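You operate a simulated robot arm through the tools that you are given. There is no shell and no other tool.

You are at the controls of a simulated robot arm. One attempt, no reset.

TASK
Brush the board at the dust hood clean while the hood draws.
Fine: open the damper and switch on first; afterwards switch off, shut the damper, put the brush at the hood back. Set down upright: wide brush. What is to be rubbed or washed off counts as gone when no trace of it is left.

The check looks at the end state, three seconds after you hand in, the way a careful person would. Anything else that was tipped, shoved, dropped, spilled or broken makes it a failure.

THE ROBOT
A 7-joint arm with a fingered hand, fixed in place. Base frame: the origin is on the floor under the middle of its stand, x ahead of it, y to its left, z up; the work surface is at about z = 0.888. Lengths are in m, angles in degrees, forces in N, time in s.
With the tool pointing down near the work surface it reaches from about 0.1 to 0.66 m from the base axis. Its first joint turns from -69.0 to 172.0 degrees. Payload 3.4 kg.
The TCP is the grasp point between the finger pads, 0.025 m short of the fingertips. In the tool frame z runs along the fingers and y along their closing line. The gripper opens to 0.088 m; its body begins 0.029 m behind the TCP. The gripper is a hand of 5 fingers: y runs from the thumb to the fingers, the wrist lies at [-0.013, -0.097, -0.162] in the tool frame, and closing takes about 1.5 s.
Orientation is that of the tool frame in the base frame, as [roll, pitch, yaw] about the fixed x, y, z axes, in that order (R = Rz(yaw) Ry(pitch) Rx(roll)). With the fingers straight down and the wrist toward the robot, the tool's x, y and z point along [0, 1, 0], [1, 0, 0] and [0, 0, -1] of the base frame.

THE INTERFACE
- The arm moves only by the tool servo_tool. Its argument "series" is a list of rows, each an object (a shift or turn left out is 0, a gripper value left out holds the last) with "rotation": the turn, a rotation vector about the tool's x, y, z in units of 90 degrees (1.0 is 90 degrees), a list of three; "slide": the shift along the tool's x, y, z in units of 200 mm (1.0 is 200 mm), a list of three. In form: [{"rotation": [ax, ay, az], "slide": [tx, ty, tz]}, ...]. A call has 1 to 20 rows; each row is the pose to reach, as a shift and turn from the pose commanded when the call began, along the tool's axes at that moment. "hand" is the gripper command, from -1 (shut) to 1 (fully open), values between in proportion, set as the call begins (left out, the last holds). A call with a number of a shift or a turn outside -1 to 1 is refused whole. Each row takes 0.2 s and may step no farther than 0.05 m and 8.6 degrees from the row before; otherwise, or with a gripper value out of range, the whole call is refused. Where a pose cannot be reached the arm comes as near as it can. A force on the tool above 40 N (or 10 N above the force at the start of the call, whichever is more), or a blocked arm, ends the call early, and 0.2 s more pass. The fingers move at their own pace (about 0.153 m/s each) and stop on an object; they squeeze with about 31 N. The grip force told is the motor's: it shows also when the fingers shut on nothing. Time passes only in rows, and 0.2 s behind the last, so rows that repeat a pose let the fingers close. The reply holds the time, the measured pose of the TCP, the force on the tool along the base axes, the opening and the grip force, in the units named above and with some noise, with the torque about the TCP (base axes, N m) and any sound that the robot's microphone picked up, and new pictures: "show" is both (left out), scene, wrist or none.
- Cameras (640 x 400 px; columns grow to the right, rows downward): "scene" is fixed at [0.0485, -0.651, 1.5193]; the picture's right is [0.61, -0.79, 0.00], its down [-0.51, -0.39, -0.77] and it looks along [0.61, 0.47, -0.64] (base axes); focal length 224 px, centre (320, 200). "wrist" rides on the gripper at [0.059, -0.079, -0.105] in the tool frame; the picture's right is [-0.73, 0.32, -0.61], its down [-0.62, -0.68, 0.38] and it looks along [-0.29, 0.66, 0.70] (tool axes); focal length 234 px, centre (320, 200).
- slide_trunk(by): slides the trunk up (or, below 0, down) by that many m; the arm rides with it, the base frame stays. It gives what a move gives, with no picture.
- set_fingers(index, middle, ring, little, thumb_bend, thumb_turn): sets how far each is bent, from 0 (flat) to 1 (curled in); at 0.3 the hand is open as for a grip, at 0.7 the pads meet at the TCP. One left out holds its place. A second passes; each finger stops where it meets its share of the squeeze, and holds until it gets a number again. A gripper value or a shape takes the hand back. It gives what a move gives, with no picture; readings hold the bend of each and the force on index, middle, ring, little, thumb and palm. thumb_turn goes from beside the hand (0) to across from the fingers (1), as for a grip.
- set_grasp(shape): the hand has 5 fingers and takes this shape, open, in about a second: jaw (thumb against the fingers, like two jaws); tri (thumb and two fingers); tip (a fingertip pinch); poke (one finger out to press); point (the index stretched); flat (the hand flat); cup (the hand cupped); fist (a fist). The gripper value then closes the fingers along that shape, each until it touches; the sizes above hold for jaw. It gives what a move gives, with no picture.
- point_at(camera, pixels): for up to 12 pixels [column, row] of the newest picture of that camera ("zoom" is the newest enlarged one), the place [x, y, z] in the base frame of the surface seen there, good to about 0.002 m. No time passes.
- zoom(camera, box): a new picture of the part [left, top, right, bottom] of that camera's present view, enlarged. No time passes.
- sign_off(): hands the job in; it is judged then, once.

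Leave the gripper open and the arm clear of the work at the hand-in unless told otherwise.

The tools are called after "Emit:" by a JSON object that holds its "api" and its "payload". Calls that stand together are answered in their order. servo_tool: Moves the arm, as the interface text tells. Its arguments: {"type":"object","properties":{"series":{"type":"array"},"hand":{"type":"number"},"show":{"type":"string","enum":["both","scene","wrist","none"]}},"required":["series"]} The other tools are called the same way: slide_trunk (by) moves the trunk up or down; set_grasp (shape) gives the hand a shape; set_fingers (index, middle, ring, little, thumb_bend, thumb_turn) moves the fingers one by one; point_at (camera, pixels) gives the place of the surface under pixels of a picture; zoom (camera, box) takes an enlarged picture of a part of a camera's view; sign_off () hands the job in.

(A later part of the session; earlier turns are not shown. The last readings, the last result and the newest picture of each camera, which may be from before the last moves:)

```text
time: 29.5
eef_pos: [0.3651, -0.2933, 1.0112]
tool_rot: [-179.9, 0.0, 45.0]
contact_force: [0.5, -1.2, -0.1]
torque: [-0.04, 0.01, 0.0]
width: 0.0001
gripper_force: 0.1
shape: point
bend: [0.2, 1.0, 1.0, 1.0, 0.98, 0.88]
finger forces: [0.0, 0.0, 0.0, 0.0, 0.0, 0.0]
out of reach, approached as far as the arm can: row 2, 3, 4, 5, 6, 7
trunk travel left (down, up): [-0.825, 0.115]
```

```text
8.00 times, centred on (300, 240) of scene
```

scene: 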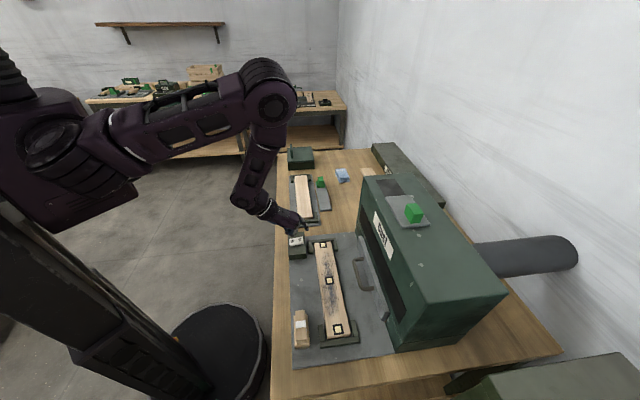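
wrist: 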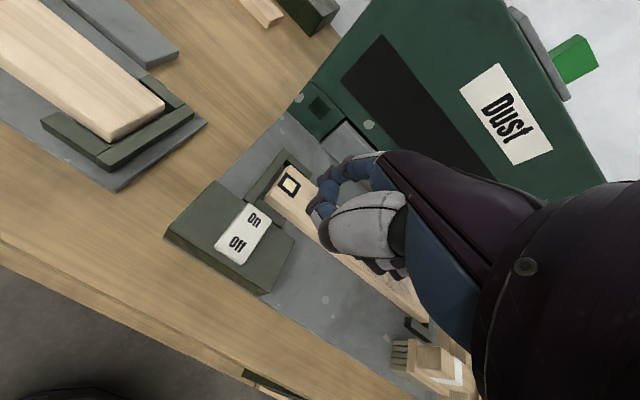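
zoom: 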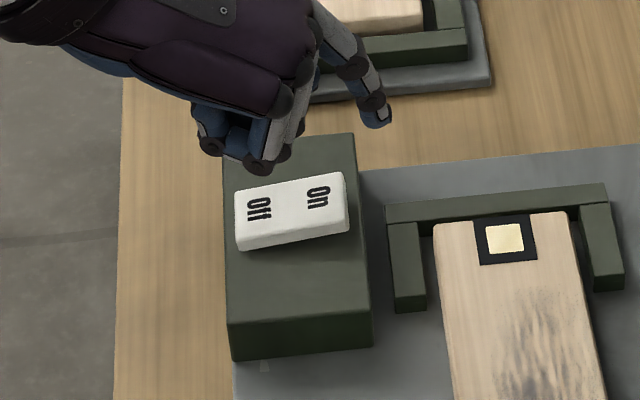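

The arm can't fold that low here with the trunk this high. I'll go back up and then lower the trunk instead, which keeps the arm's shape.

Emit:
{"api": "servo_tool", "payload": {"series": [{"slide": [0, 0, -0.1]}, {"slide": [0, 0, -0.2]}, {"slide": [0, 0, -0.3]}, {"slide": [0, 0, -0.4]}, {"slide": [0, 0, -0.5]}], "show": "none"}}

```text
time: 30.7
eef_pos: [0.3624, -0.2914, 1.1139]
tool_rot: [-180.0, 0.0, 45.0]
contact_force: [-1.0, 0.4, 0.2]
torque: [-0.02, -0.02, -0.01]
width: 0.0
gripper_force: 0.0
shape: point
bend: [0.2, 1.0, 1.0, 1.0, 0.98, 0.88]
finger forces: [0.1, 0.0, 0.0, 0.0, 0.0, 0.0]
trunk travel left (down, up): [-0.825, 0.115]
```

TCP is now at z=1.114. Lower the trunk by 0.12 m (fingertip would be at z≈0.97, still above everything here).

Emit:
{"api": "slide_trunk", "payload": {"by": -0.12}}

```text
time: 32.2
eef_pos: [0.3644, -0.2917, 0.9923]
tool_rot: [180.0, 0.0, 45.0]
contact_force: [-0.4, 0.2, 0.2]
torque: [-0.01, 0.0, 0.03]
width: 0.0
gripper_force: 0.0
shape: point
bend: [0.2, 1.0, 1.0, 1.0, 0.98, 0.88]
finger forces: [0.0, 0.0, 0.0, 0.0, 0.0, 0.0]
trunk travel left (down, up): [-0.705, 0.235]
```

Now shift to the press point (Δu=+14 mm, Δv=−21 mm) and lower to z≈0.955, still just above the rocker.

Emit:
{"api": "servo_tool", "payload": {"series": [{"slide": [0.035, -0.053, 0]}, {"slide": [0.07, -0.107, 0]}, {"slide": [0.07, -0.107, 0.1]}, {"slide": [0.07, -0.107, 0.185]}]}}

Emit:
{"api": "zoom", "payload": {"camera": "scene", "box": [270, 215, 330, 265]}}

```text
time: 33.2
eef_pos: [0.3588, -0.2666, 0.9557]
tool_rot: [180.0, -0.1, 45.0]
contact_force: [0.3, -0.1, -0.4]
torque: [-0.03, 0.01, 0.0]
width: 0.0
gripper_force: 0.1
shape: point
bend: [0.2, 1.0, 1.0, 1.0, 0.98, 0.88]
finger forces: [0.0, 0.0, 0.1, 0.1, 0.0, 0.0]
out of reach, approached as far as the arm can: row 1, 2, 3
trunk travel left (down, up): [-0.705, 0.235]
```

scene: 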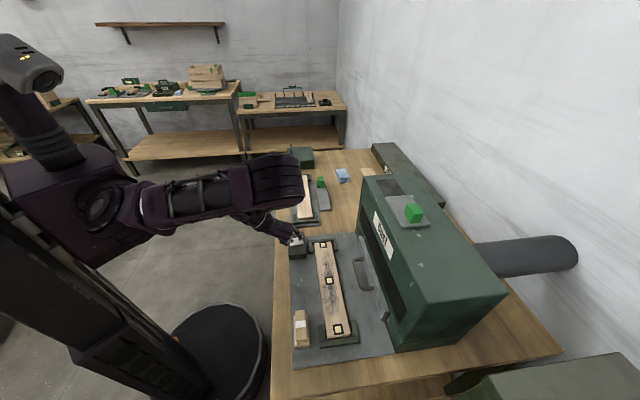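
wrist: 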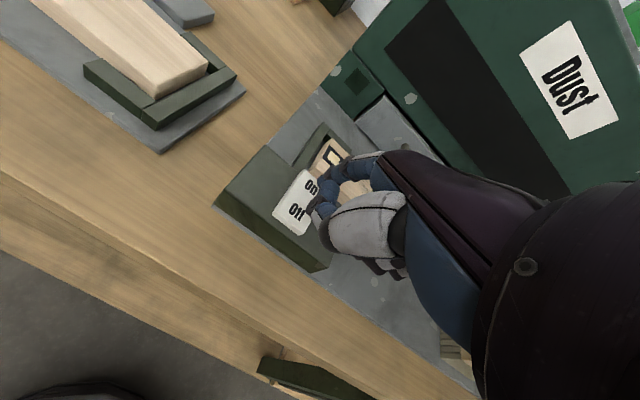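

```text
8.00 times, centred on (300, 240) of scene
```

zoom: 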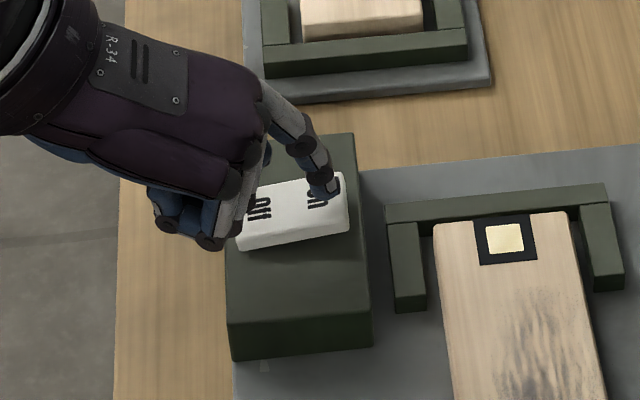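

Fingertip hovers over "On". Press down in 3 mm steps.

Emit:
{"api": "servo_tool", "payload": {"series": [{"slide": [0, 0, 0.015]}, {"slide": [0, 0, 0.03]}, {"slide": [0, 0, 0.045]}, {"slide": [0, 0, 0.06]}]}}

Emit:
{"api": "zoom", "payload": {"camera": "scene", "box": [270, 215, 330, 265]}}

```text
time: 34.2
eef_pos: [0.3589, -0.2669, 0.9454]
tool_rot: [179.9, 0.0, 45.1]
contact_force: [-0.4, -1.3, 3.2]
torque: [-0.11, -0.1, 0.0]
width: 0.0
gripper_force: 0.0
shape: point
bend: [0.19, 1.0, 1.0, 1.0, 0.98, 0.88]
finger forces: [2.9, 0.1, 0.0, 0.1, 0.1, 0.1]
trunk travel left (down, up): [-0.705, 0.235]
```

scene: 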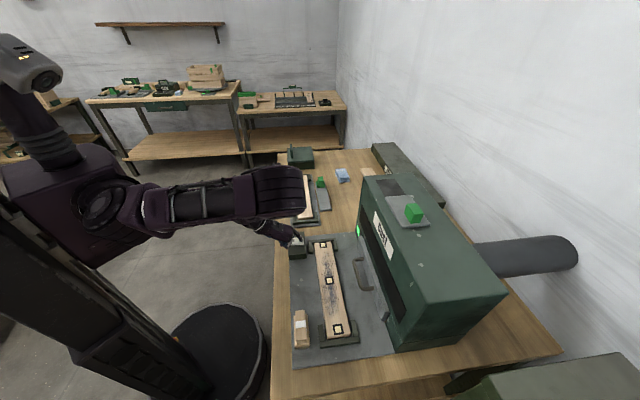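
wrist: 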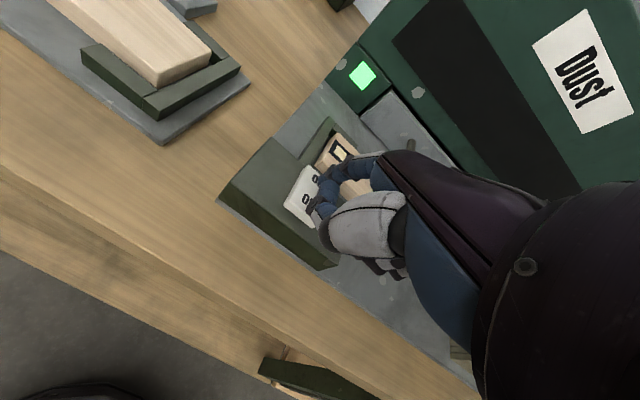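

```text
8.00 times, centred on (300, 240) of scene
```

zoom: 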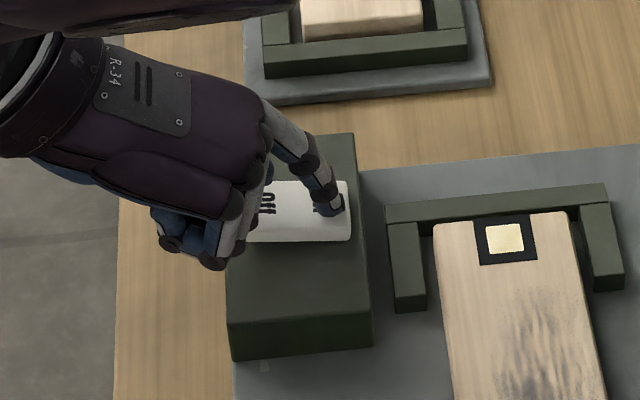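

The indicator lamp on the hood lit up green: it is drawing. I lift off and confirm the rocker stays on.

Emit:
{"api": "servo_tool", "payload": {"series": [{"slide": [0, 0, -0.1]}, {"slide": [0, 0, -0.25]}, {"slide": [0, 0.1, -0.4]}, {"slide": [-0.1, 0.2, -0.5]}]}}

Emit:
{"api": "zoom", "payload": {"camera": "scene", "box": [270, 215, 370, 275]}}

```text
time: 35.2
eef_pos: [0.3706, -0.3108, 1.0434]
tool_rot: [-179.9, -0.1, 45.0]
contact_force: [0.0, -0.5, -0.4]
torque: [0.04, -0.02, 0.03]
width: 0.0002
gripper_force: 0.1
shape: point
bend: [0.2, 1.0, 1.0, 1.0, 0.98, 0.88]
finger forces: [0.1, 0.0, 0.0, 0.0, 0.1, 0.0]
out of reach, approached as far as the arm can: row 2
trunk travel left (down, up): [-0.705, 0.235]
```

scene: 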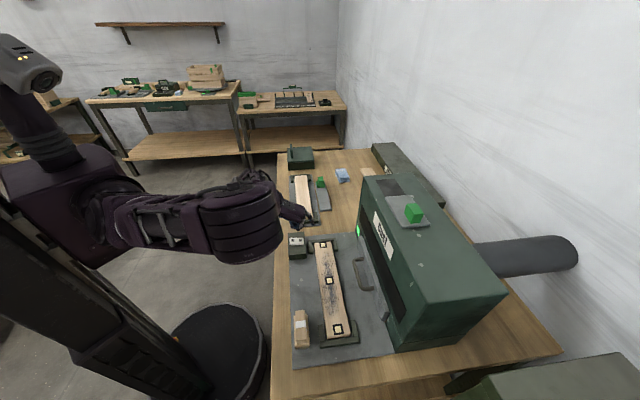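
wrist: 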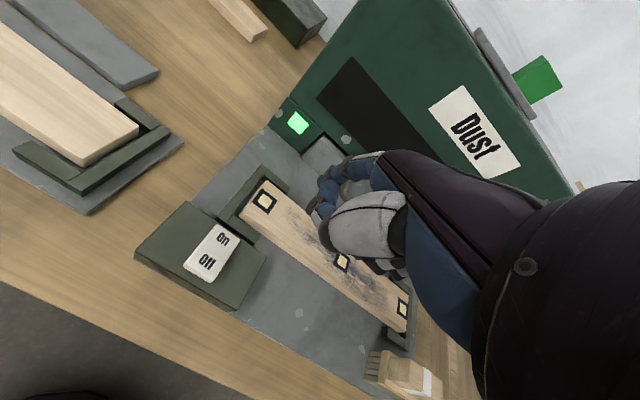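

```text
6.40 times, centred on (320, 245) of scene
```

zoom: 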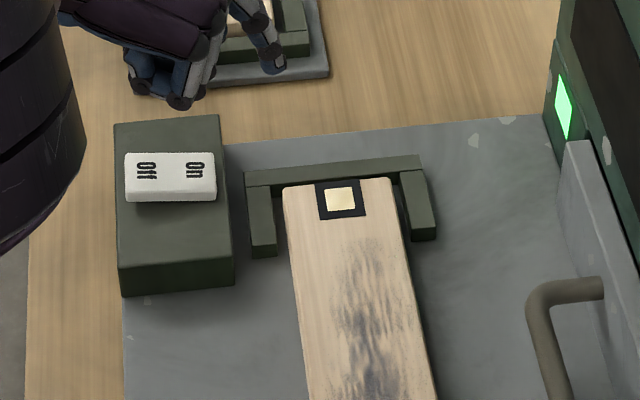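

On, lamp steady. Now the brush: open the hand as a jaw and move above the brush (TCP u≈−0.194, v≈0.478).

Emit:
{"api": "set_grasp", "payload": {"shape": "jaw"}}

Emit:
{"api": "servo_tool", "payload": {"series": [{"slide": [-0.2, 0, -0.05]}, {"slide": [-0.4, 0, -0.1]}, {"slide": [-0.6, 0, -0.1]}, {"slide": [-0.8, -0.01, -0.1]}, {"slide": [-1.0, -0.02, -0.1]}], "hand": 1}}

```text
time: 36.1
eef_pos: [0.3722, -0.3108, 1.044]
tool_rot: [-180.0, 0.0, 44.9]
contact_force: [0.1, 0.2, -0.6]
torque: [-0.01, -0.03, -0.01]
width: 0.0878
gripper_force: 0.1
shape: jaw
bend: [0.3, 0.3, 0.3, 0.3, 0.3, 0.97]
finger forces: [0.0, 0.1, 0.0, 0.1, 0.0, 0.0]
trunk travel left (down, up): [-0.705, 0.235]
```

```text
time: 37.3
eef_pos: [0.2267, -0.4472, 1.0655]
tool_rot: [179.9, -0.1, 45.1]
contact_force: [-0.5, 0.1, -0.4]
torque: [-0.02, -0.02, 0.0]
width: 0.0875
gripper_force: 0.0
shape: jaw
bend: [0.3, 0.3, 0.3, 0.3, 0.3, 0.97]
finger forces: [0.1, 0.0, 0.0, 0.0, 0.1, 0.0]
out of reach, approached as far as the arm can: row 1, 2, 3, 4
trunk travel left (down, up): [-0.705, 0.235]
```

scene: 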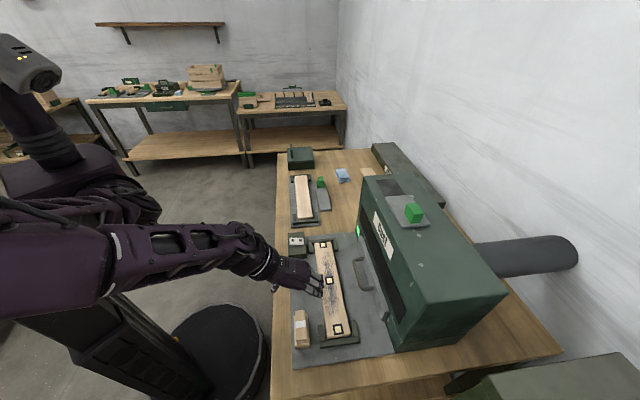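
wrist: 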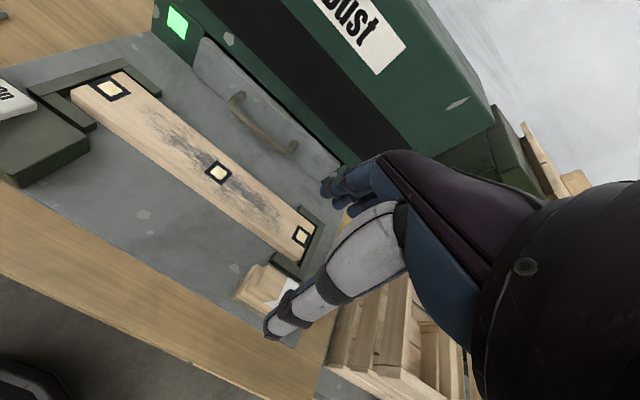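

At u=−0.156, v=0.4765. Move 38 mm more along −u and lower to z≈1.0, then check the alignment of thumb and fingers around the handle.

Emit:
{"api": "servo_tool", "payload": {"series": [{"slide": [-0.1, 0.003, 0]}, {"slide": [-0.19, 0.006, 0.1]}, {"slide": [-0.19, 0.006, 0.22]}, {"slide": [-0.19, 0.006, 0.32]}]}}

Emit:
{"api": "zoom", "payload": {"camera": "scene", "box": [260, 265, 360, 365]}}

```text
time: 38.3
eef_pos: [0.2028, -0.476, 0.9994]
tool_rot: [-180.0, 0.0, 45.0]
contact_force: [-0.3, 0.5, -0.1]
torque: [0.02, -0.02, 0.0]
width: 0.0876
gripper_force: 0.1
shape: jaw
bend: [0.3, 0.3, 0.3, 0.3, 0.3, 0.97]
finger forces: [0.0, 0.1, 0.0, 0.0, 0.0, 0.0]
trunk travel left (down, up): [-0.705, 0.235]
```

scene: 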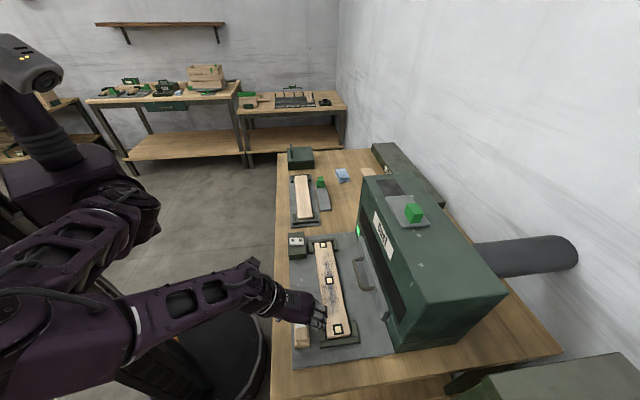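
wrist: 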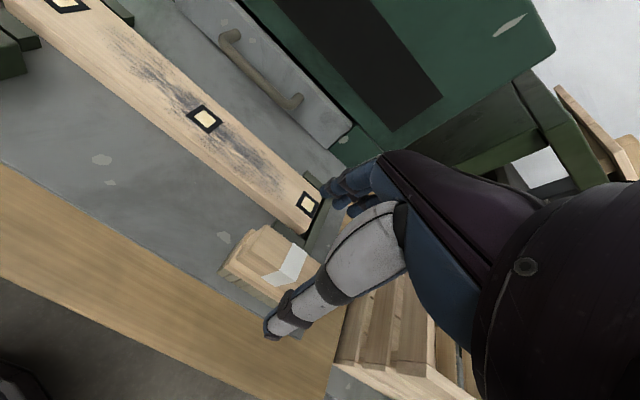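

```text
4.00 times, centred on (310, 315) of scene
```

zoom: 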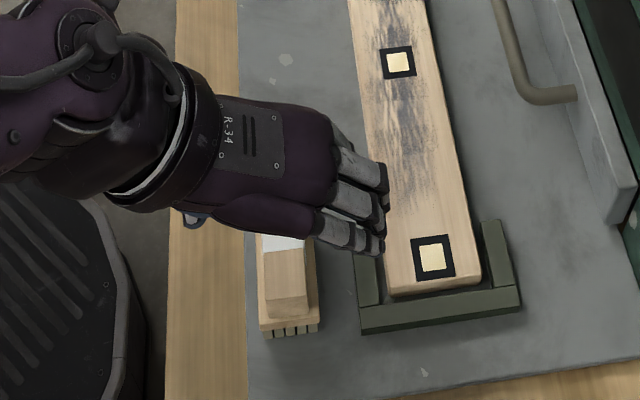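

TCP is at u=−0.193, v=0.480. Lower to z≈0.950 so that the fingertips come just above the brush's base block (z 0.921).

Emit:
{"api": "servo_tool", "payload": {"series": [{"slide": [0, -0.01, 0.08]}, {"slide": [0, -0.01, 0.15]}, {"slide": [0, -0.01, 0.21]}, {"slide": [0, -0.01, 0.245]}]}}

Emit:
{"api": "zoom", "payload": {"camera": "scene", "box": [270, 280, 350, 360]}}

Emit:
{"api": "zoom", "payload": {"camera": "wrist", "box": [180, 130, 440, 350]}}

```text
time: 39.3
eef_pos: [0.1994, -0.4739, 0.9511]
tool_rot: [180.0, 0.0, 45.0]
contact_force: [1.0, -0.1, -1.1]
torque: [0.01, 0.02, 0.0]
width: 0.088
gripper_force: 0.1
shape: jaw
bend: [0.3, 0.3, 0.3, 0.3, 0.3, 0.97]
finger forces: [0.0, 0.0, 0.0, 0.0, 0.1, 0.0]
trunk travel left (down, up): [-0.705, 0.235]
```

scene: 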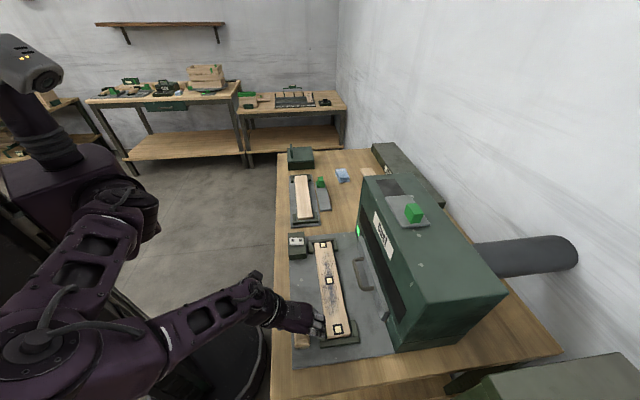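
wrist: 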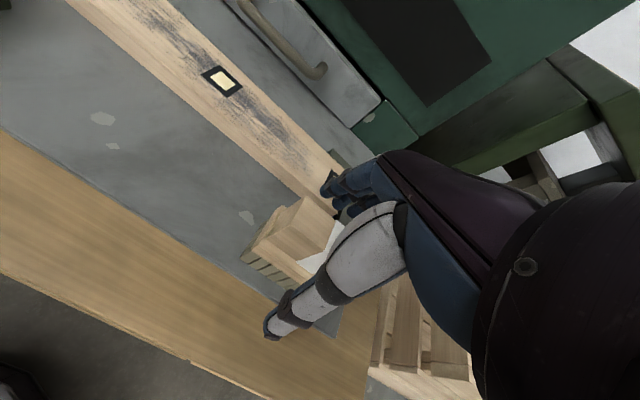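

```text
5.00 times, centred on (310, 320) of scene
```

zoom: 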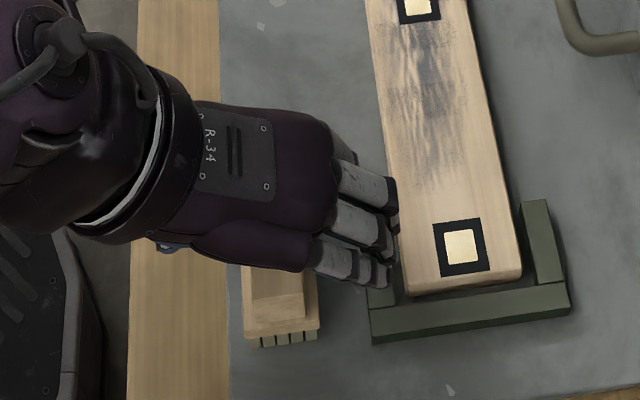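

```text
1.82 times, centred on (310, 240) of wrist
```

zoom: 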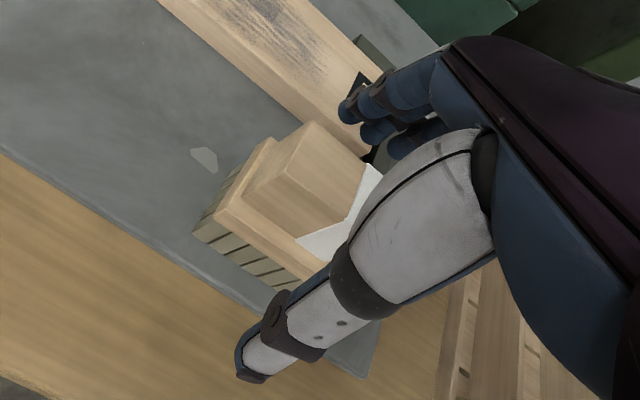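

Thumb and fingers straddle the handle. Close the hand and wait for the grip.

Emit:
{"api": "servo_tool", "payload": {"series": [{"slide": [0, 0, 0]}, {"slide": [0, 0, 0]}, {"slide": [0, 0, 0]}, {"slide": [0, 0, 0]}, {"slide": [0, 0, 0]}, {"slide": [0, 0, 0]}, {"slide": [0, 0, 0]}, {"slide": [0, 0, 0]}], "hand": -1}}

Emit:
{"api": "zoom", "payload": {"camera": "scene", "box": [270, 280, 350, 360]}}

Emit:
{"api": "zoom", "payload": {"camera": "wrist", "box": [180, 130, 440, 350]}}

```text
time: 41.1
eef_pos: [0.2014, -0.4735, 0.9493]
tool_rot: [-179.9, -0.1, 45.0]
contact_force: [0.6, -0.3, 0.0]
torque: [0.01, 0.01, -0.02]
width: 0.0183
gripper_force: 30.7
shape: jaw
bend: [0.73, 0.59, 0.62, 0.71, 0.75, 0.99]
finger forces: [18.1, 7.0, 3.2, 0.2, 28.4, 0.0]
trunk travel left (down, up): [-0.705, 0.235]
```

scene: 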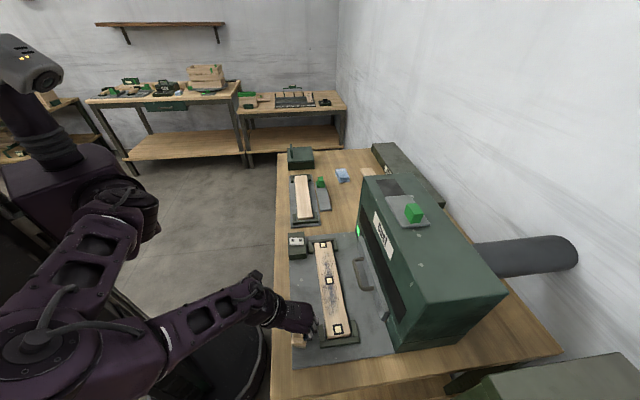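
wrist: 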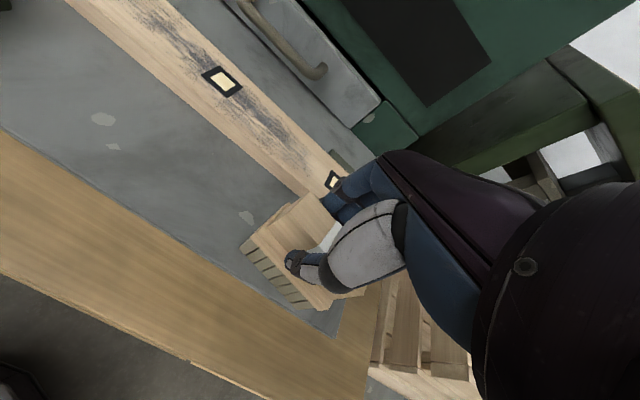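

```text
5.00 times, centred on (310, 320) of scene
```

zoom: 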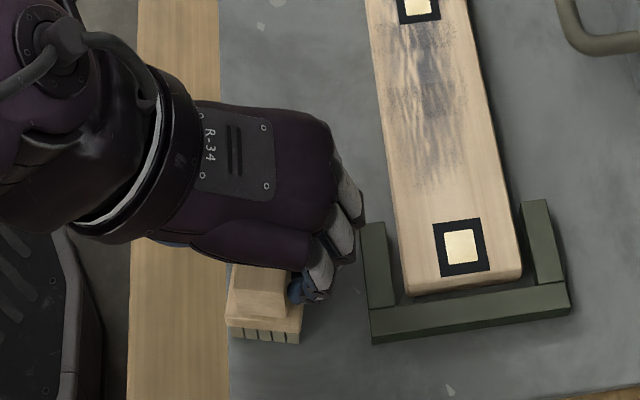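

```text
1.82 times, centred on (310, 240) of wrist
```

zoom: 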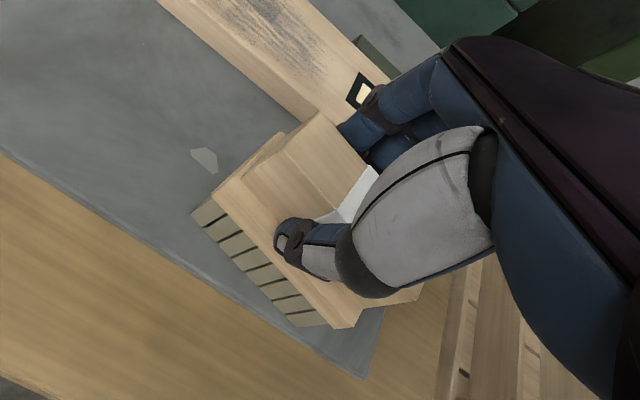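

Grip is firm (30 N), but the brush seems to have turned a little in the hand. I measure its present position and angle.

Emit:
{"api": "point_at", "payload": {"camera": "zoom", "pixels": [[222, 190], [282, 140], [352, 322], [205, 212], [300, 318], [258, 180], [310, 120], [245, 255]]}}

Emit:
{"api": "zoom", "payload": {"camera": "scene", "box": [280, 310, 330, 360]}}

```text
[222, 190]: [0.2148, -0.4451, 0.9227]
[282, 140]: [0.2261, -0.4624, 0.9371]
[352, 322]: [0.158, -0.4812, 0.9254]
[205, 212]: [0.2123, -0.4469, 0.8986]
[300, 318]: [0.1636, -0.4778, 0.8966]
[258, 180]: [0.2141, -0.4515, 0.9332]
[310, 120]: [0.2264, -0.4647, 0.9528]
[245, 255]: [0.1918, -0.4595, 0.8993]
```

```text
8.00 times, centred on (305, 335) of scene
```

zoom: 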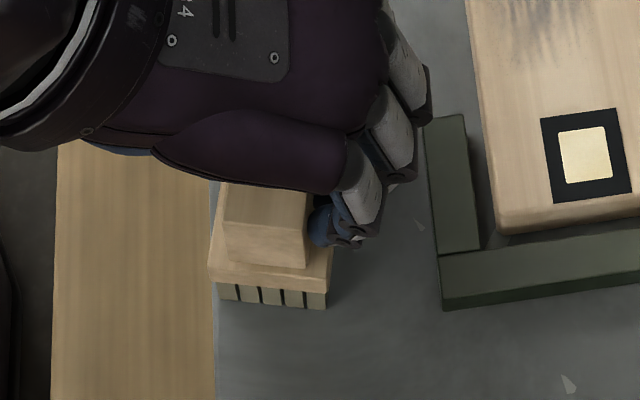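

The brush yawed about 12.6° in the grip (its axis now at 32° instead of 45°), centre ≈ (−0.199, 0.475). I'll correct that with the wrist. First lift straight up 60 mm and see that it holds.

Emit:
{"api": "servo_tool", "payload": {"series": [{"slide": [0, 0, -0.05]}, {"slide": [0, 0, -0.12]}, {"slide": [0, 0, -0.2]}, {"slide": [0, 0, -0.3]}], "hand": -1}}

Emit:
{"api": "zoom", "payload": {"camera": "scene", "box": [270, 270, 350, 350]}}

Emit:
{"api": "zoom", "payload": {"camera": "wrist", "box": [180, 130, 440, 350]}}

```text
time: 42.1
eef_pos: [0.2003, -0.4744, 1.0114]
tool_rot: [180.0, 0.0, 45.0]
contact_force: [0.7, -0.3, -0.1]
torque: [0.0, 0.01, 0.01]
width: 0.0178
gripper_force: 31.5
shape: jaw
bend: [0.73, 0.59, 0.62, 0.71, 0.75, 0.99]
finger forces: [18.2, 7.0, 3.2, 0.1, 28.4, 0.0]
trunk travel left (down, up): [-0.705, 0.235]
```

scene: 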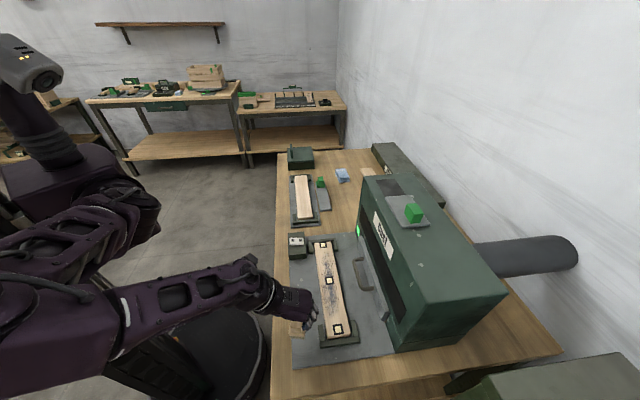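
wrist: 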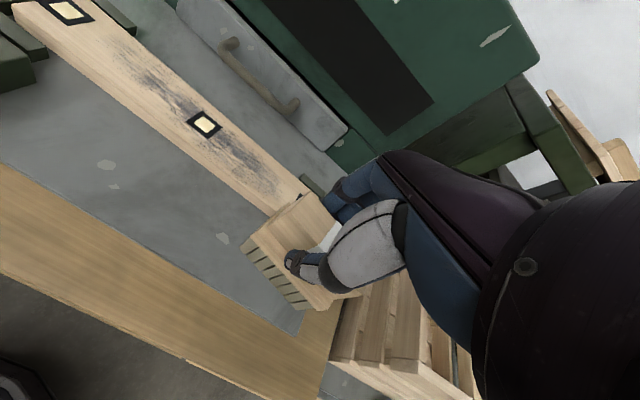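

```text
5.00 times, centred on (310, 310) of scene
```

zoom: 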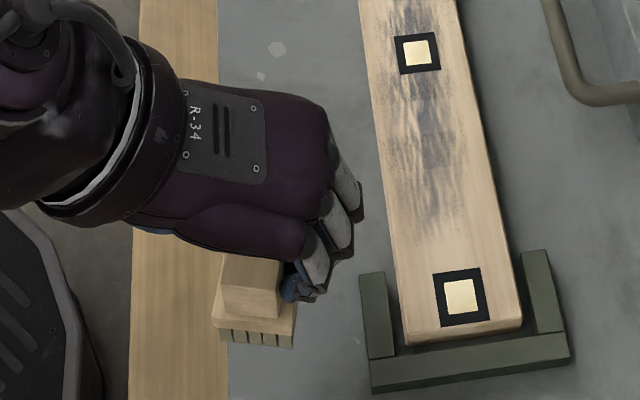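

```text
1.82 times, centred on (310, 240) of wrist
```

zoom: 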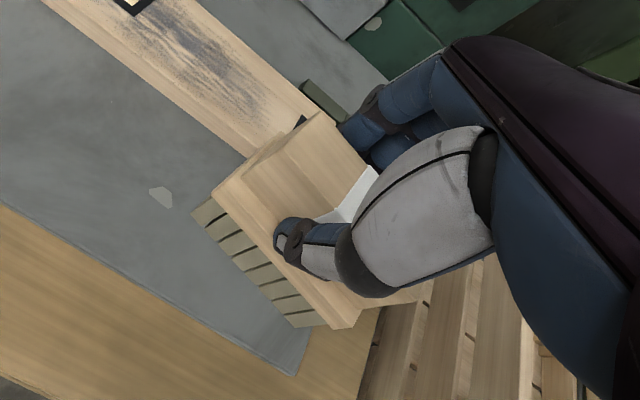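

Held securely. Now move over the near part of the board (brush centre u≈−0.165, v≈0.570) and turn the hand +12.6° so the brush lies along the board, staying at z≈1.01.

Emit:
{"api": "servo_tool", "payload": {"series": [{"rotation": [0, 0, -0.035], "slide": [0.045, 0.117, 0]}, {"rotation": [0, 0, -0.07], "slide": [0.09, 0.234, 0]}, {"rotation": [0, 0, -0.105], "slide": [0.135, 0.351, 0]}, {"rotation": [0, 0, -0.14], "slide": [0.175, 0.465, 0]}]}}

Emit:
{"api": "zoom", "payload": {"camera": "scene", "box": [290, 255, 370, 335]}}

Emit:
{"api": "zoom", "payload": {"camera": "wrist", "box": [180, 130, 440, 350]}}

```text
time: 43.1
eef_pos: [0.2934, -0.5152, 1.0094]
tool_rot: [-179.9, -0.1, 57.6]
contact_force: [-0.3, -0.1, -0.4]
torque: [0.01, -0.01, 0.01]
width: 0.0181
gripper_force: 31.1
shape: jaw
bend: [0.73, 0.59, 0.63, 0.71, 0.75, 0.99]
finger forces: [18.4, 6.9, 3.2, 0.0, 28.5, 0.0]
trunk travel left (down, up): [-0.705, 0.235]
```

scene: 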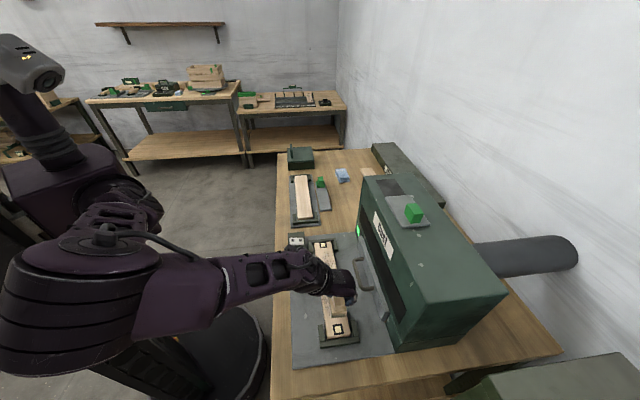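
wrist: 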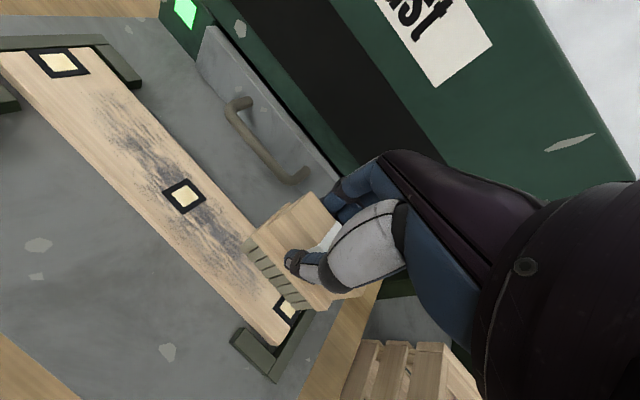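

```text
5.00 times, centred on (330, 295) of scene
```

zoom: 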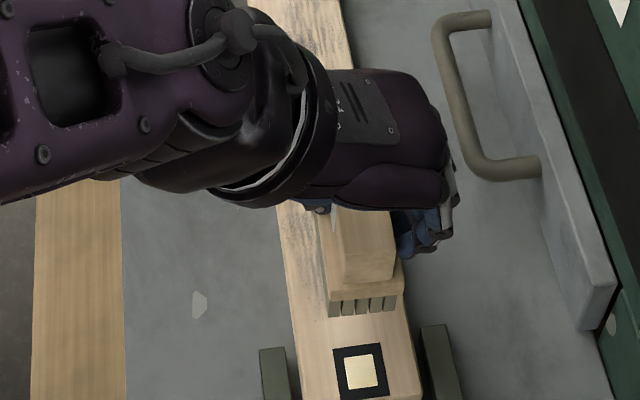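

```text
1.82 times, centred on (310, 240) of wrist
```

zoom: 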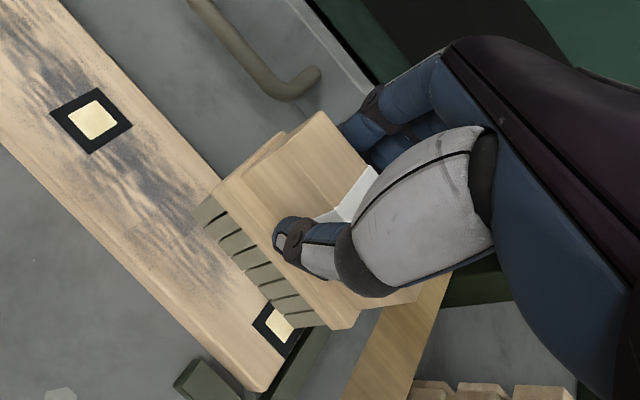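

Check where the brush is over the board now (base edge and bristle positions).

Emit:
{"api": "point_at", "payload": {"camera": "zoom", "pixels": [[222, 190], [352, 322], [205, 212], [300, 318], [310, 118], [20, 100], [245, 395], [215, 165]]}}

```text
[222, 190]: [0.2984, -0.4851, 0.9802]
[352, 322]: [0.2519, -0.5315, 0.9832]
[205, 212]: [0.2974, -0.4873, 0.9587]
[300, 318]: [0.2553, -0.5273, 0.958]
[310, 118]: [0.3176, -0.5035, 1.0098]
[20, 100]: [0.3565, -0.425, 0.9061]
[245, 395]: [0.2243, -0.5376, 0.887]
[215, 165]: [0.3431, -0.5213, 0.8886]
```

Brush aligned: centre (−0.165, 0.570), bristle tips at z≈0.948. Lower to contact slowly, watching for force.

Emit:
{"api": "servo_tool", "payload": {"series": [{"slide": [0, 0, 0.08]}, {"slide": [0, 0, 0.15]}, {"slide": [0, 0, 0.19]}, {"slide": [0, 0, 0.205]}, {"slide": [0, 0, 0.215]}, {"slide": [0, 0, 0.225]}, {"slide": [0, 0, 0.23]}]}}

Emit:
{"api": "zoom", "payload": {"camera": "scene", "box": [290, 265, 370, 345]}}

```text
time: 44.7
eef_pos: [0.2909, -0.5153, 0.9675]
tool_rot: [179.7, 0.1, 57.5]
contact_force: [1.1, -1.9, 19.9]
torque: [-0.07, -0.3, -0.01]
width: 0.0184
gripper_force: 30.9
shape: jaw
bend: [0.73, 0.59, 0.63, 0.71, 0.75, 0.99]
finger forces: [33.0, 7.9, 3.8, 0.0, 31.5, 0.0]
trunk travel left (down, up): [-0.705, 0.235]
```

scene: 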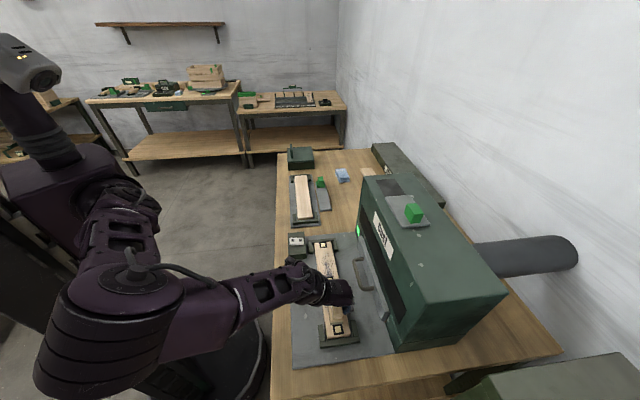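
wrist: 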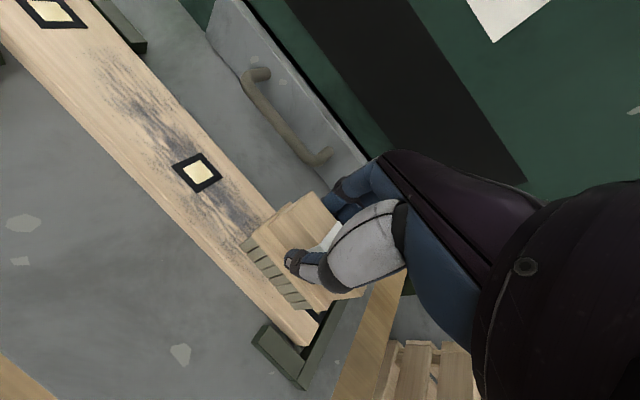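

```text
5.00 times, centred on (330, 305) of scene
```

zoom: 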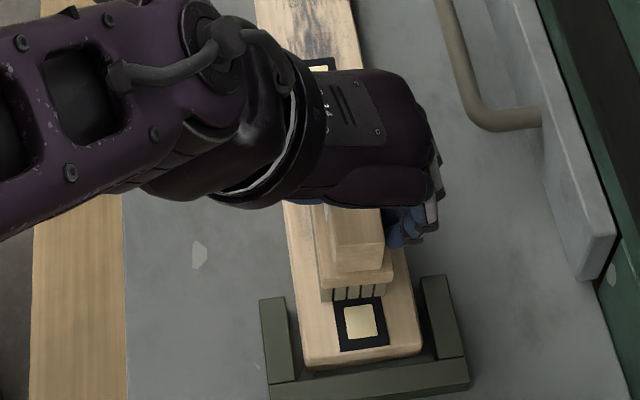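

Contact at TCP z≈0.9675 with 20 N – a bit hard. I ease up 2.5 mm and brush along the board (+u, 200 mm) at the centre line.

Emit:
{"api": "servo_tool", "payload": {"series": [{"slide": [0, 0, -0.0125]}, {"slide": [0.0813, 0.0182, -0.0125]}, {"slide": [0.1627, 0.0363, -0.0125]}, {"slide": [0.244, 0.0545, -0.0125]}, {"slide": [0.3253, 0.0727, -0.0125]}, {"slide": [0.4067, 0.0908, -0.0125]}, {"slide": [0.488, 0.109, -0.0125]}, {"slide": [0.5693, 0.1272, -0.0125]}, {"slide": [0.6507, 0.1453, -0.0125]}, {"slide": [0.732, 0.1635, -0.0125]}, {"slide": [0.8133, 0.1817, -0.0125]}, {"slide": [0.8947, 0.1998, -0.0125]}, {"slide": [0.976, 0.218, -0.0125]}]}}

Emit:
{"api": "zoom", "payload": {"camera": "scene", "box": [285, 230, 385, 360]}}

```text
time: 47.5
eef_pos: [0.4323, -0.373, 0.9682]
tool_rot: [180.0, 0.0, 57.6]
contact_force: [-2.7, -0.8, 8.5]
torque: [-0.09, -0.1, 0.0]
width: 0.0188
gripper_force: 31.6
shape: jaw
bend: [0.73, 0.6, 0.65, 0.71, 0.76, 0.98]
finger forces: [25.7, 6.9, 3.1, 0.1, 29.3, 0.0]
trunk travel left (down, up): [-0.705, 0.235]
```

scene: 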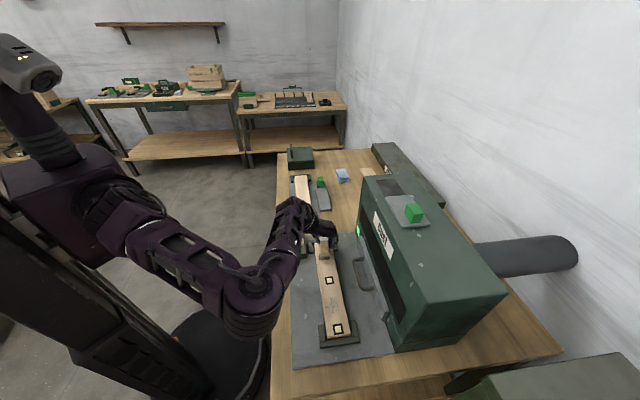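
wrist: 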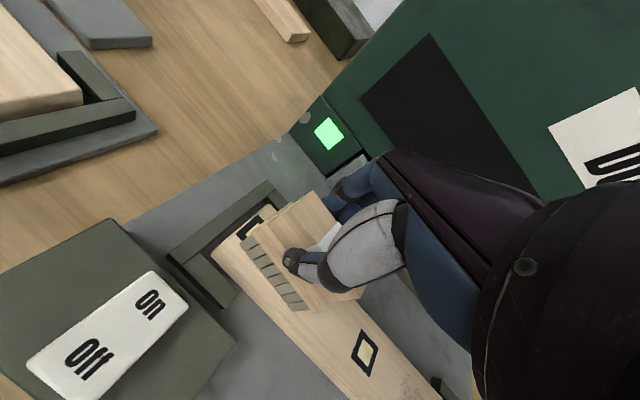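

```text
3.08 times, centred on (335, 295) of scene
```

zoom: 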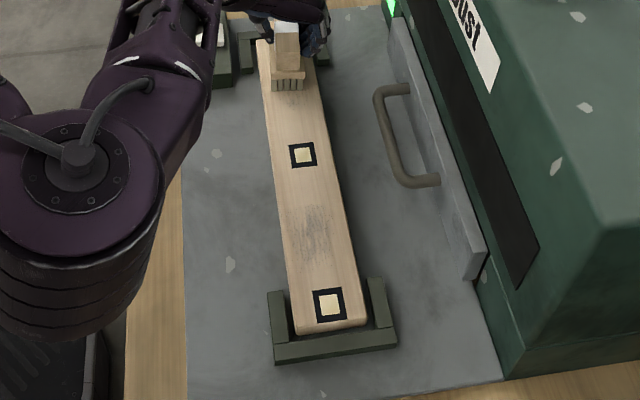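

Most of the dust is gone in one pass; a faint patch is left between the middle and near squares. I zoom in.

Emit:
{"api": "zoom", "payload": {"camera": "scene", "box": [310, 270, 360, 345]}}

Emit:
{"api": "zoom", "payload": {"camera": "scene", "box": [305, 235, 355, 290]}}

```text
5.33 times, centred on (335, 308) of scene
```

zoom: 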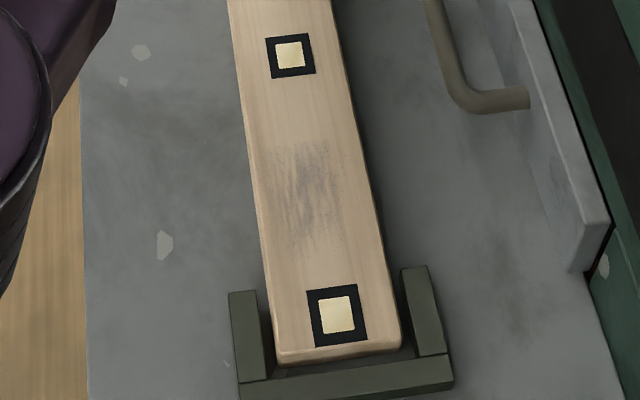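

```text
7.27 times, centred on (330, 262) of scene
```

zoom: 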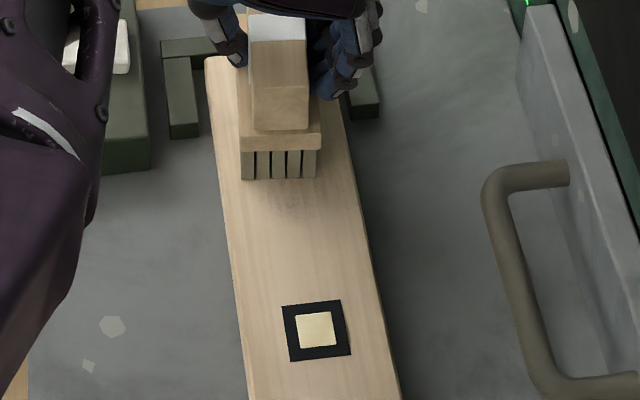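

Faint residue remains near u≈−0.14 and by the brush's present spot. Brush back along −u with a slight sideways offset (+5 mm v).

Emit:
{"api": "servo_tool", "payload": {"series": [{"slide": [0.06, 0.038, 0]}, {"slide": [-0.0055, 0.0244, 0]}, {"slide": [-0.0868, 0.0062, 0]}, {"slide": [-0.1682, -0.0119, 0]}, {"slide": [-0.2495, -0.0301, 0]}, {"slide": [-0.3308, -0.0483, 0]}, {"slide": [-0.4122, -0.0664, 0]}, {"slide": [-0.4935, -0.0846, 0]}, {"slide": [-0.5748, -0.1028, 0]}, {"slide": [-0.6562, -0.1209, 0]}, {"slide": [-0.7375, -0.1391, 0]}, {"slide": [-0.8188, -0.1573, 0]}, {"slide": [-0.9002, -0.1754, 0]}, {"slide": [-0.9815, -0.1936, 0]}]}}

Emit:
{"api": "zoom", "payload": {"camera": "scene", "box": [305, 235, 365, 345]}}

```text
time: 50.5
eef_pos: [0.2951, -0.5187, 0.9671]
tool_rot: [-180.0, 0.0, 57.6]
contact_force: [1.3, 2.6, 5.7]
torque: [0.0, -0.11, 0.02]
width: 0.0183
gripper_force: 30.9
shape: jaw
bend: [0.73, 0.6, 0.65, 0.71, 0.76, 0.98]
finger forces: [23.2, 6.8, 3.0, 0.0, 28.9, 0.0]
trunk travel left (down, up): [-0.705, 0.235]
```

scene: 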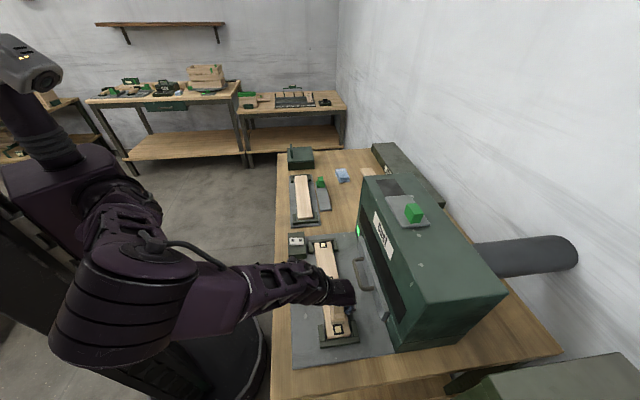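
wrist: 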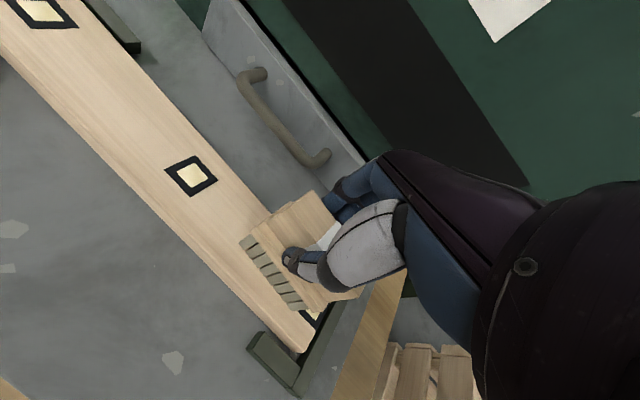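

```text
3.64 times, centred on (335, 290) of scene
```

zoom: 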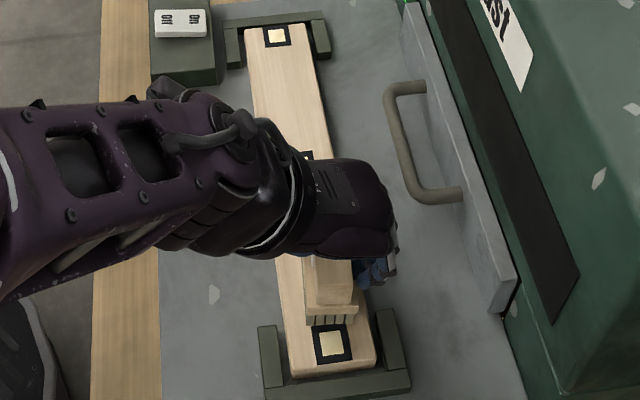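

Board looks clean beyond the hand. For thoroughness one more pass forward on the −v side of the board (v≈0.562).

Emit:
{"api": "servo_tool", "payload": {"series": [{"slide": [-0.0445, -0.0765, 0]}, {"slide": [0.0376, -0.0582, 0]}, {"slide": [0.1197, -0.0398, 0]}, {"slide": [0.2018, -0.0215, 0]}, {"slide": [0.284, -0.0031, 0]}, {"slide": [0.3661, 0.0153, 0]}, {"slide": [0.4482, 0.0336, 0]}, {"slide": [0.5303, 0.052, 0]}, {"slide": [0.6124, 0.0703, 0]}, {"slide": [0.6945, 0.0886, 0]}, {"slide": [0.7767, 0.107, 0]}, {"slide": [0.8588, 0.1253, 0]}, {"slide": [0.941, 0.1437, 0]}]}}

Emit:
{"api": "zoom", "payload": {"camera": "scene", "box": [305, 260, 365, 345]}}

```text
time: 53.3
eef_pos: [0.4202, -0.3746, 0.9677]
tool_rot: [180.0, 0.0, 57.5]
contact_force: [-0.7, -1.4, 7.6]
torque: [-0.09, -0.08, -0.03]
width: 0.0184
gripper_force: 30.8
shape: jaw
bend: [0.73, 0.6, 0.66, 0.71, 0.76, 0.98]
finger forces: [25.9, 6.8, 2.9, 0.1, 29.1, 0.1]
trunk travel left (down, up): [-0.705, 0.235]
```

scene: 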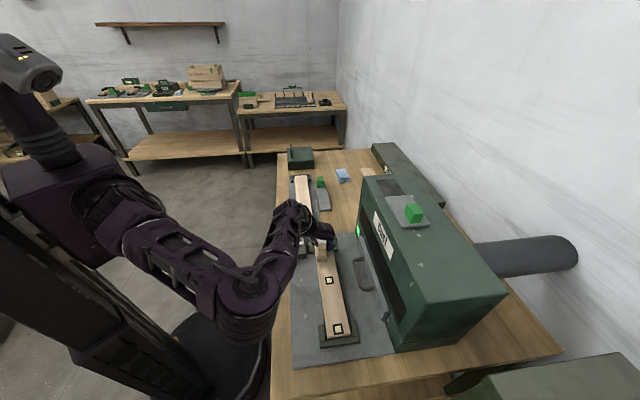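
wrist: 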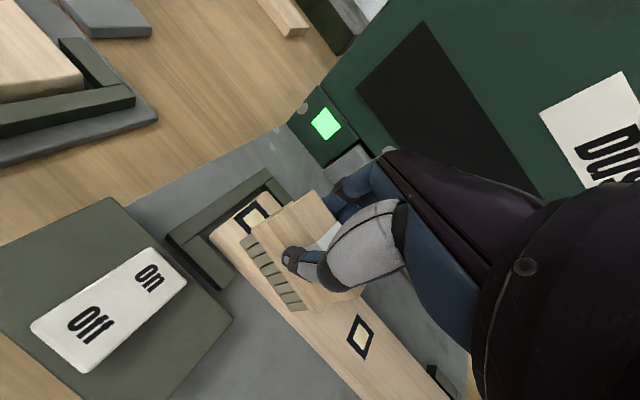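

```text
4.71 times, centred on (335, 302) of scene
```

zoom: 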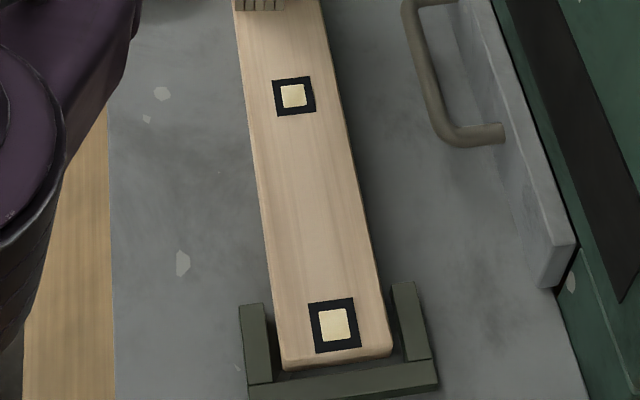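

Near half is spotless. One last pass back along the +v side, and then lift off at the near end to inspect the whole board.

Emit:
{"api": "servo_tool", "payload": {"series": [{"slide": [0.0487, 0.057, 0]}, {"slide": [0.039, 0.101, 0]}, {"slide": [-0.0411, 0.0831, 0]}, {"slide": [-0.1213, 0.0652, 0]}, {"slide": [-0.2014, 0.0473, 0]}, {"slide": [-0.2815, 0.0294, 0]}, {"slide": [-0.3616, 0.0116, 0]}, {"slide": [-0.4417, -0.0063, 0]}, {"slide": [-0.5219, -0.0242, 0]}, {"slide": [-0.602, -0.0421, 0]}, {"slide": [-0.6821, -0.06, 0]}, {"slide": [-0.7622, -0.0779, 0]}, {"slide": [-0.8424, -0.0958, 0]}, {"slide": [-0.9225, -0.1137, 0]}, {"slide": [-0.9225, -0.1137, -0.1]}, {"slide": [-0.9225, -0.1137, -0.25]}, {"slide": [-0.9225, -0.1137, -0.4]}]}}

Emit:
{"api": "zoom", "payload": {"camera": "wrist", "box": [0, 0, 400, 350]}}

Emit:
{"api": "zoom", "payload": {"camera": "scene", "box": [290, 235, 370, 355]}}

```text
time: 56.9
eef_pos: [0.3007, -0.5184, 1.0487]
tool_rot: [-179.9, 0.0, 57.7]
contact_force: [0.4, 0.1, 0.0]
torque: [-0.01, 0.02, 0.02]
width: 0.0179
gripper_force: 30.6
shape: jaw
bend: [0.73, 0.6, 0.66, 0.71, 0.76, 0.97]
finger forces: [19.1, 7.1, 2.5, 0.0, 28.5, 0.1]
trunk travel left (down, up): [-0.705, 0.235]
```

scene: 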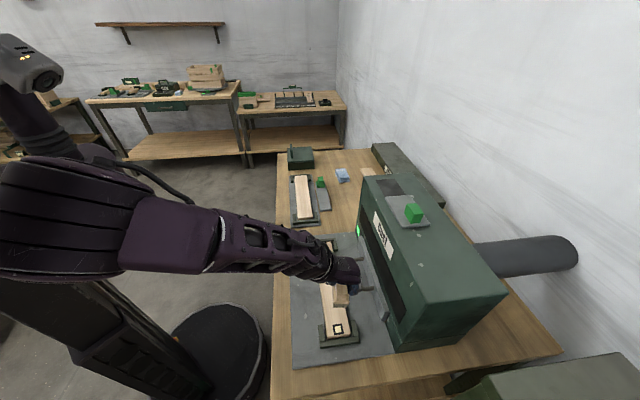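
wrist: 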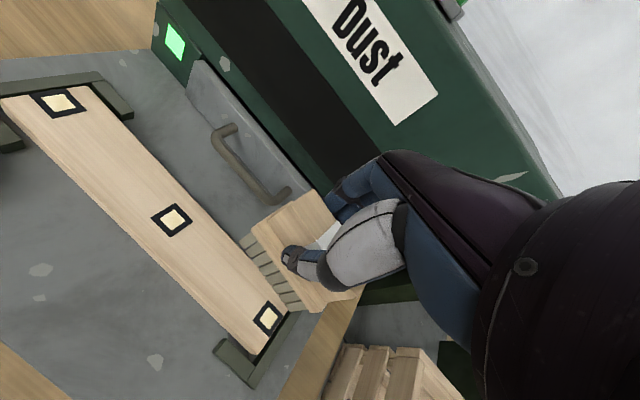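

```text
1.14 times, centred on (200, 175) of wrist
```

zoom: 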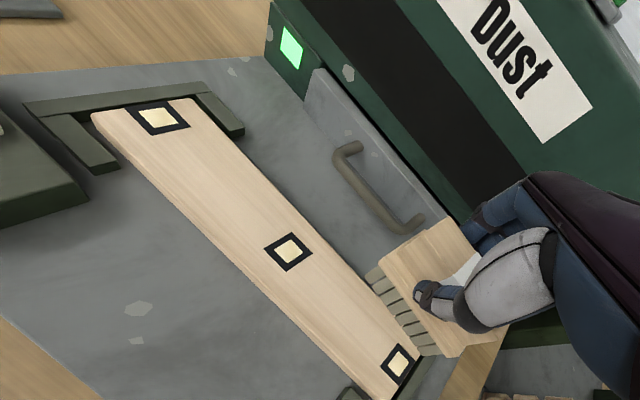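

```text
3.33 times, centred on (330, 295) of scene
```

zoom: 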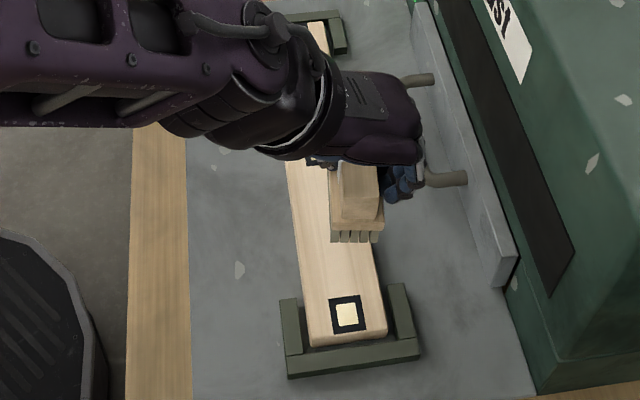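

Board looks clean. I zoom tightly along the board in the wrist view to look for any faint trace.

Emit:
{"api": "zoom", "payload": {"camera": "wrist", "box": [0, 80, 170, 230]}}

Emit:
{"api": "zoom", "payload": {"camera": "wrist", "box": [130, 190, 300, 350]}}

```text
2.67 times, centred on (85, 155) of wrist
```

zoom: 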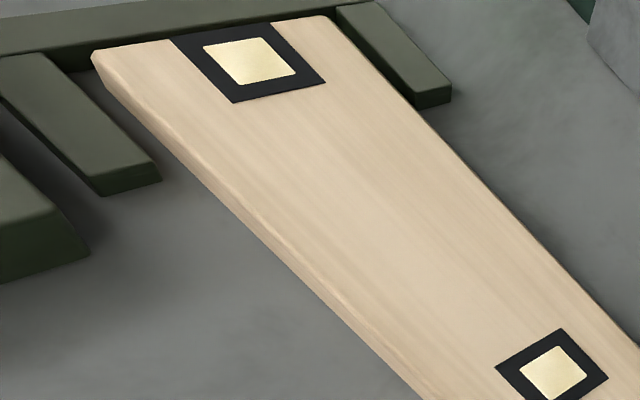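

```text
2.50 times, centred on (215, 270) of wrist
```

zoom: 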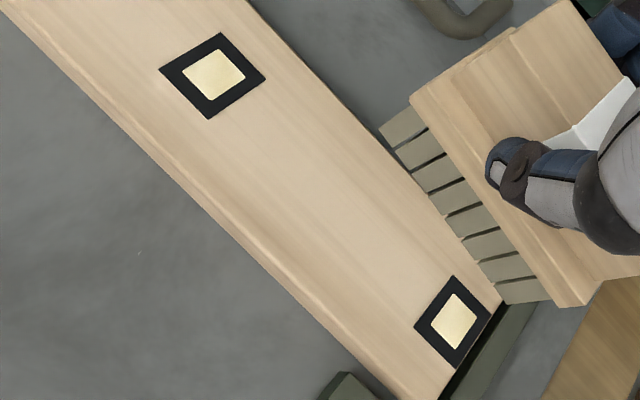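

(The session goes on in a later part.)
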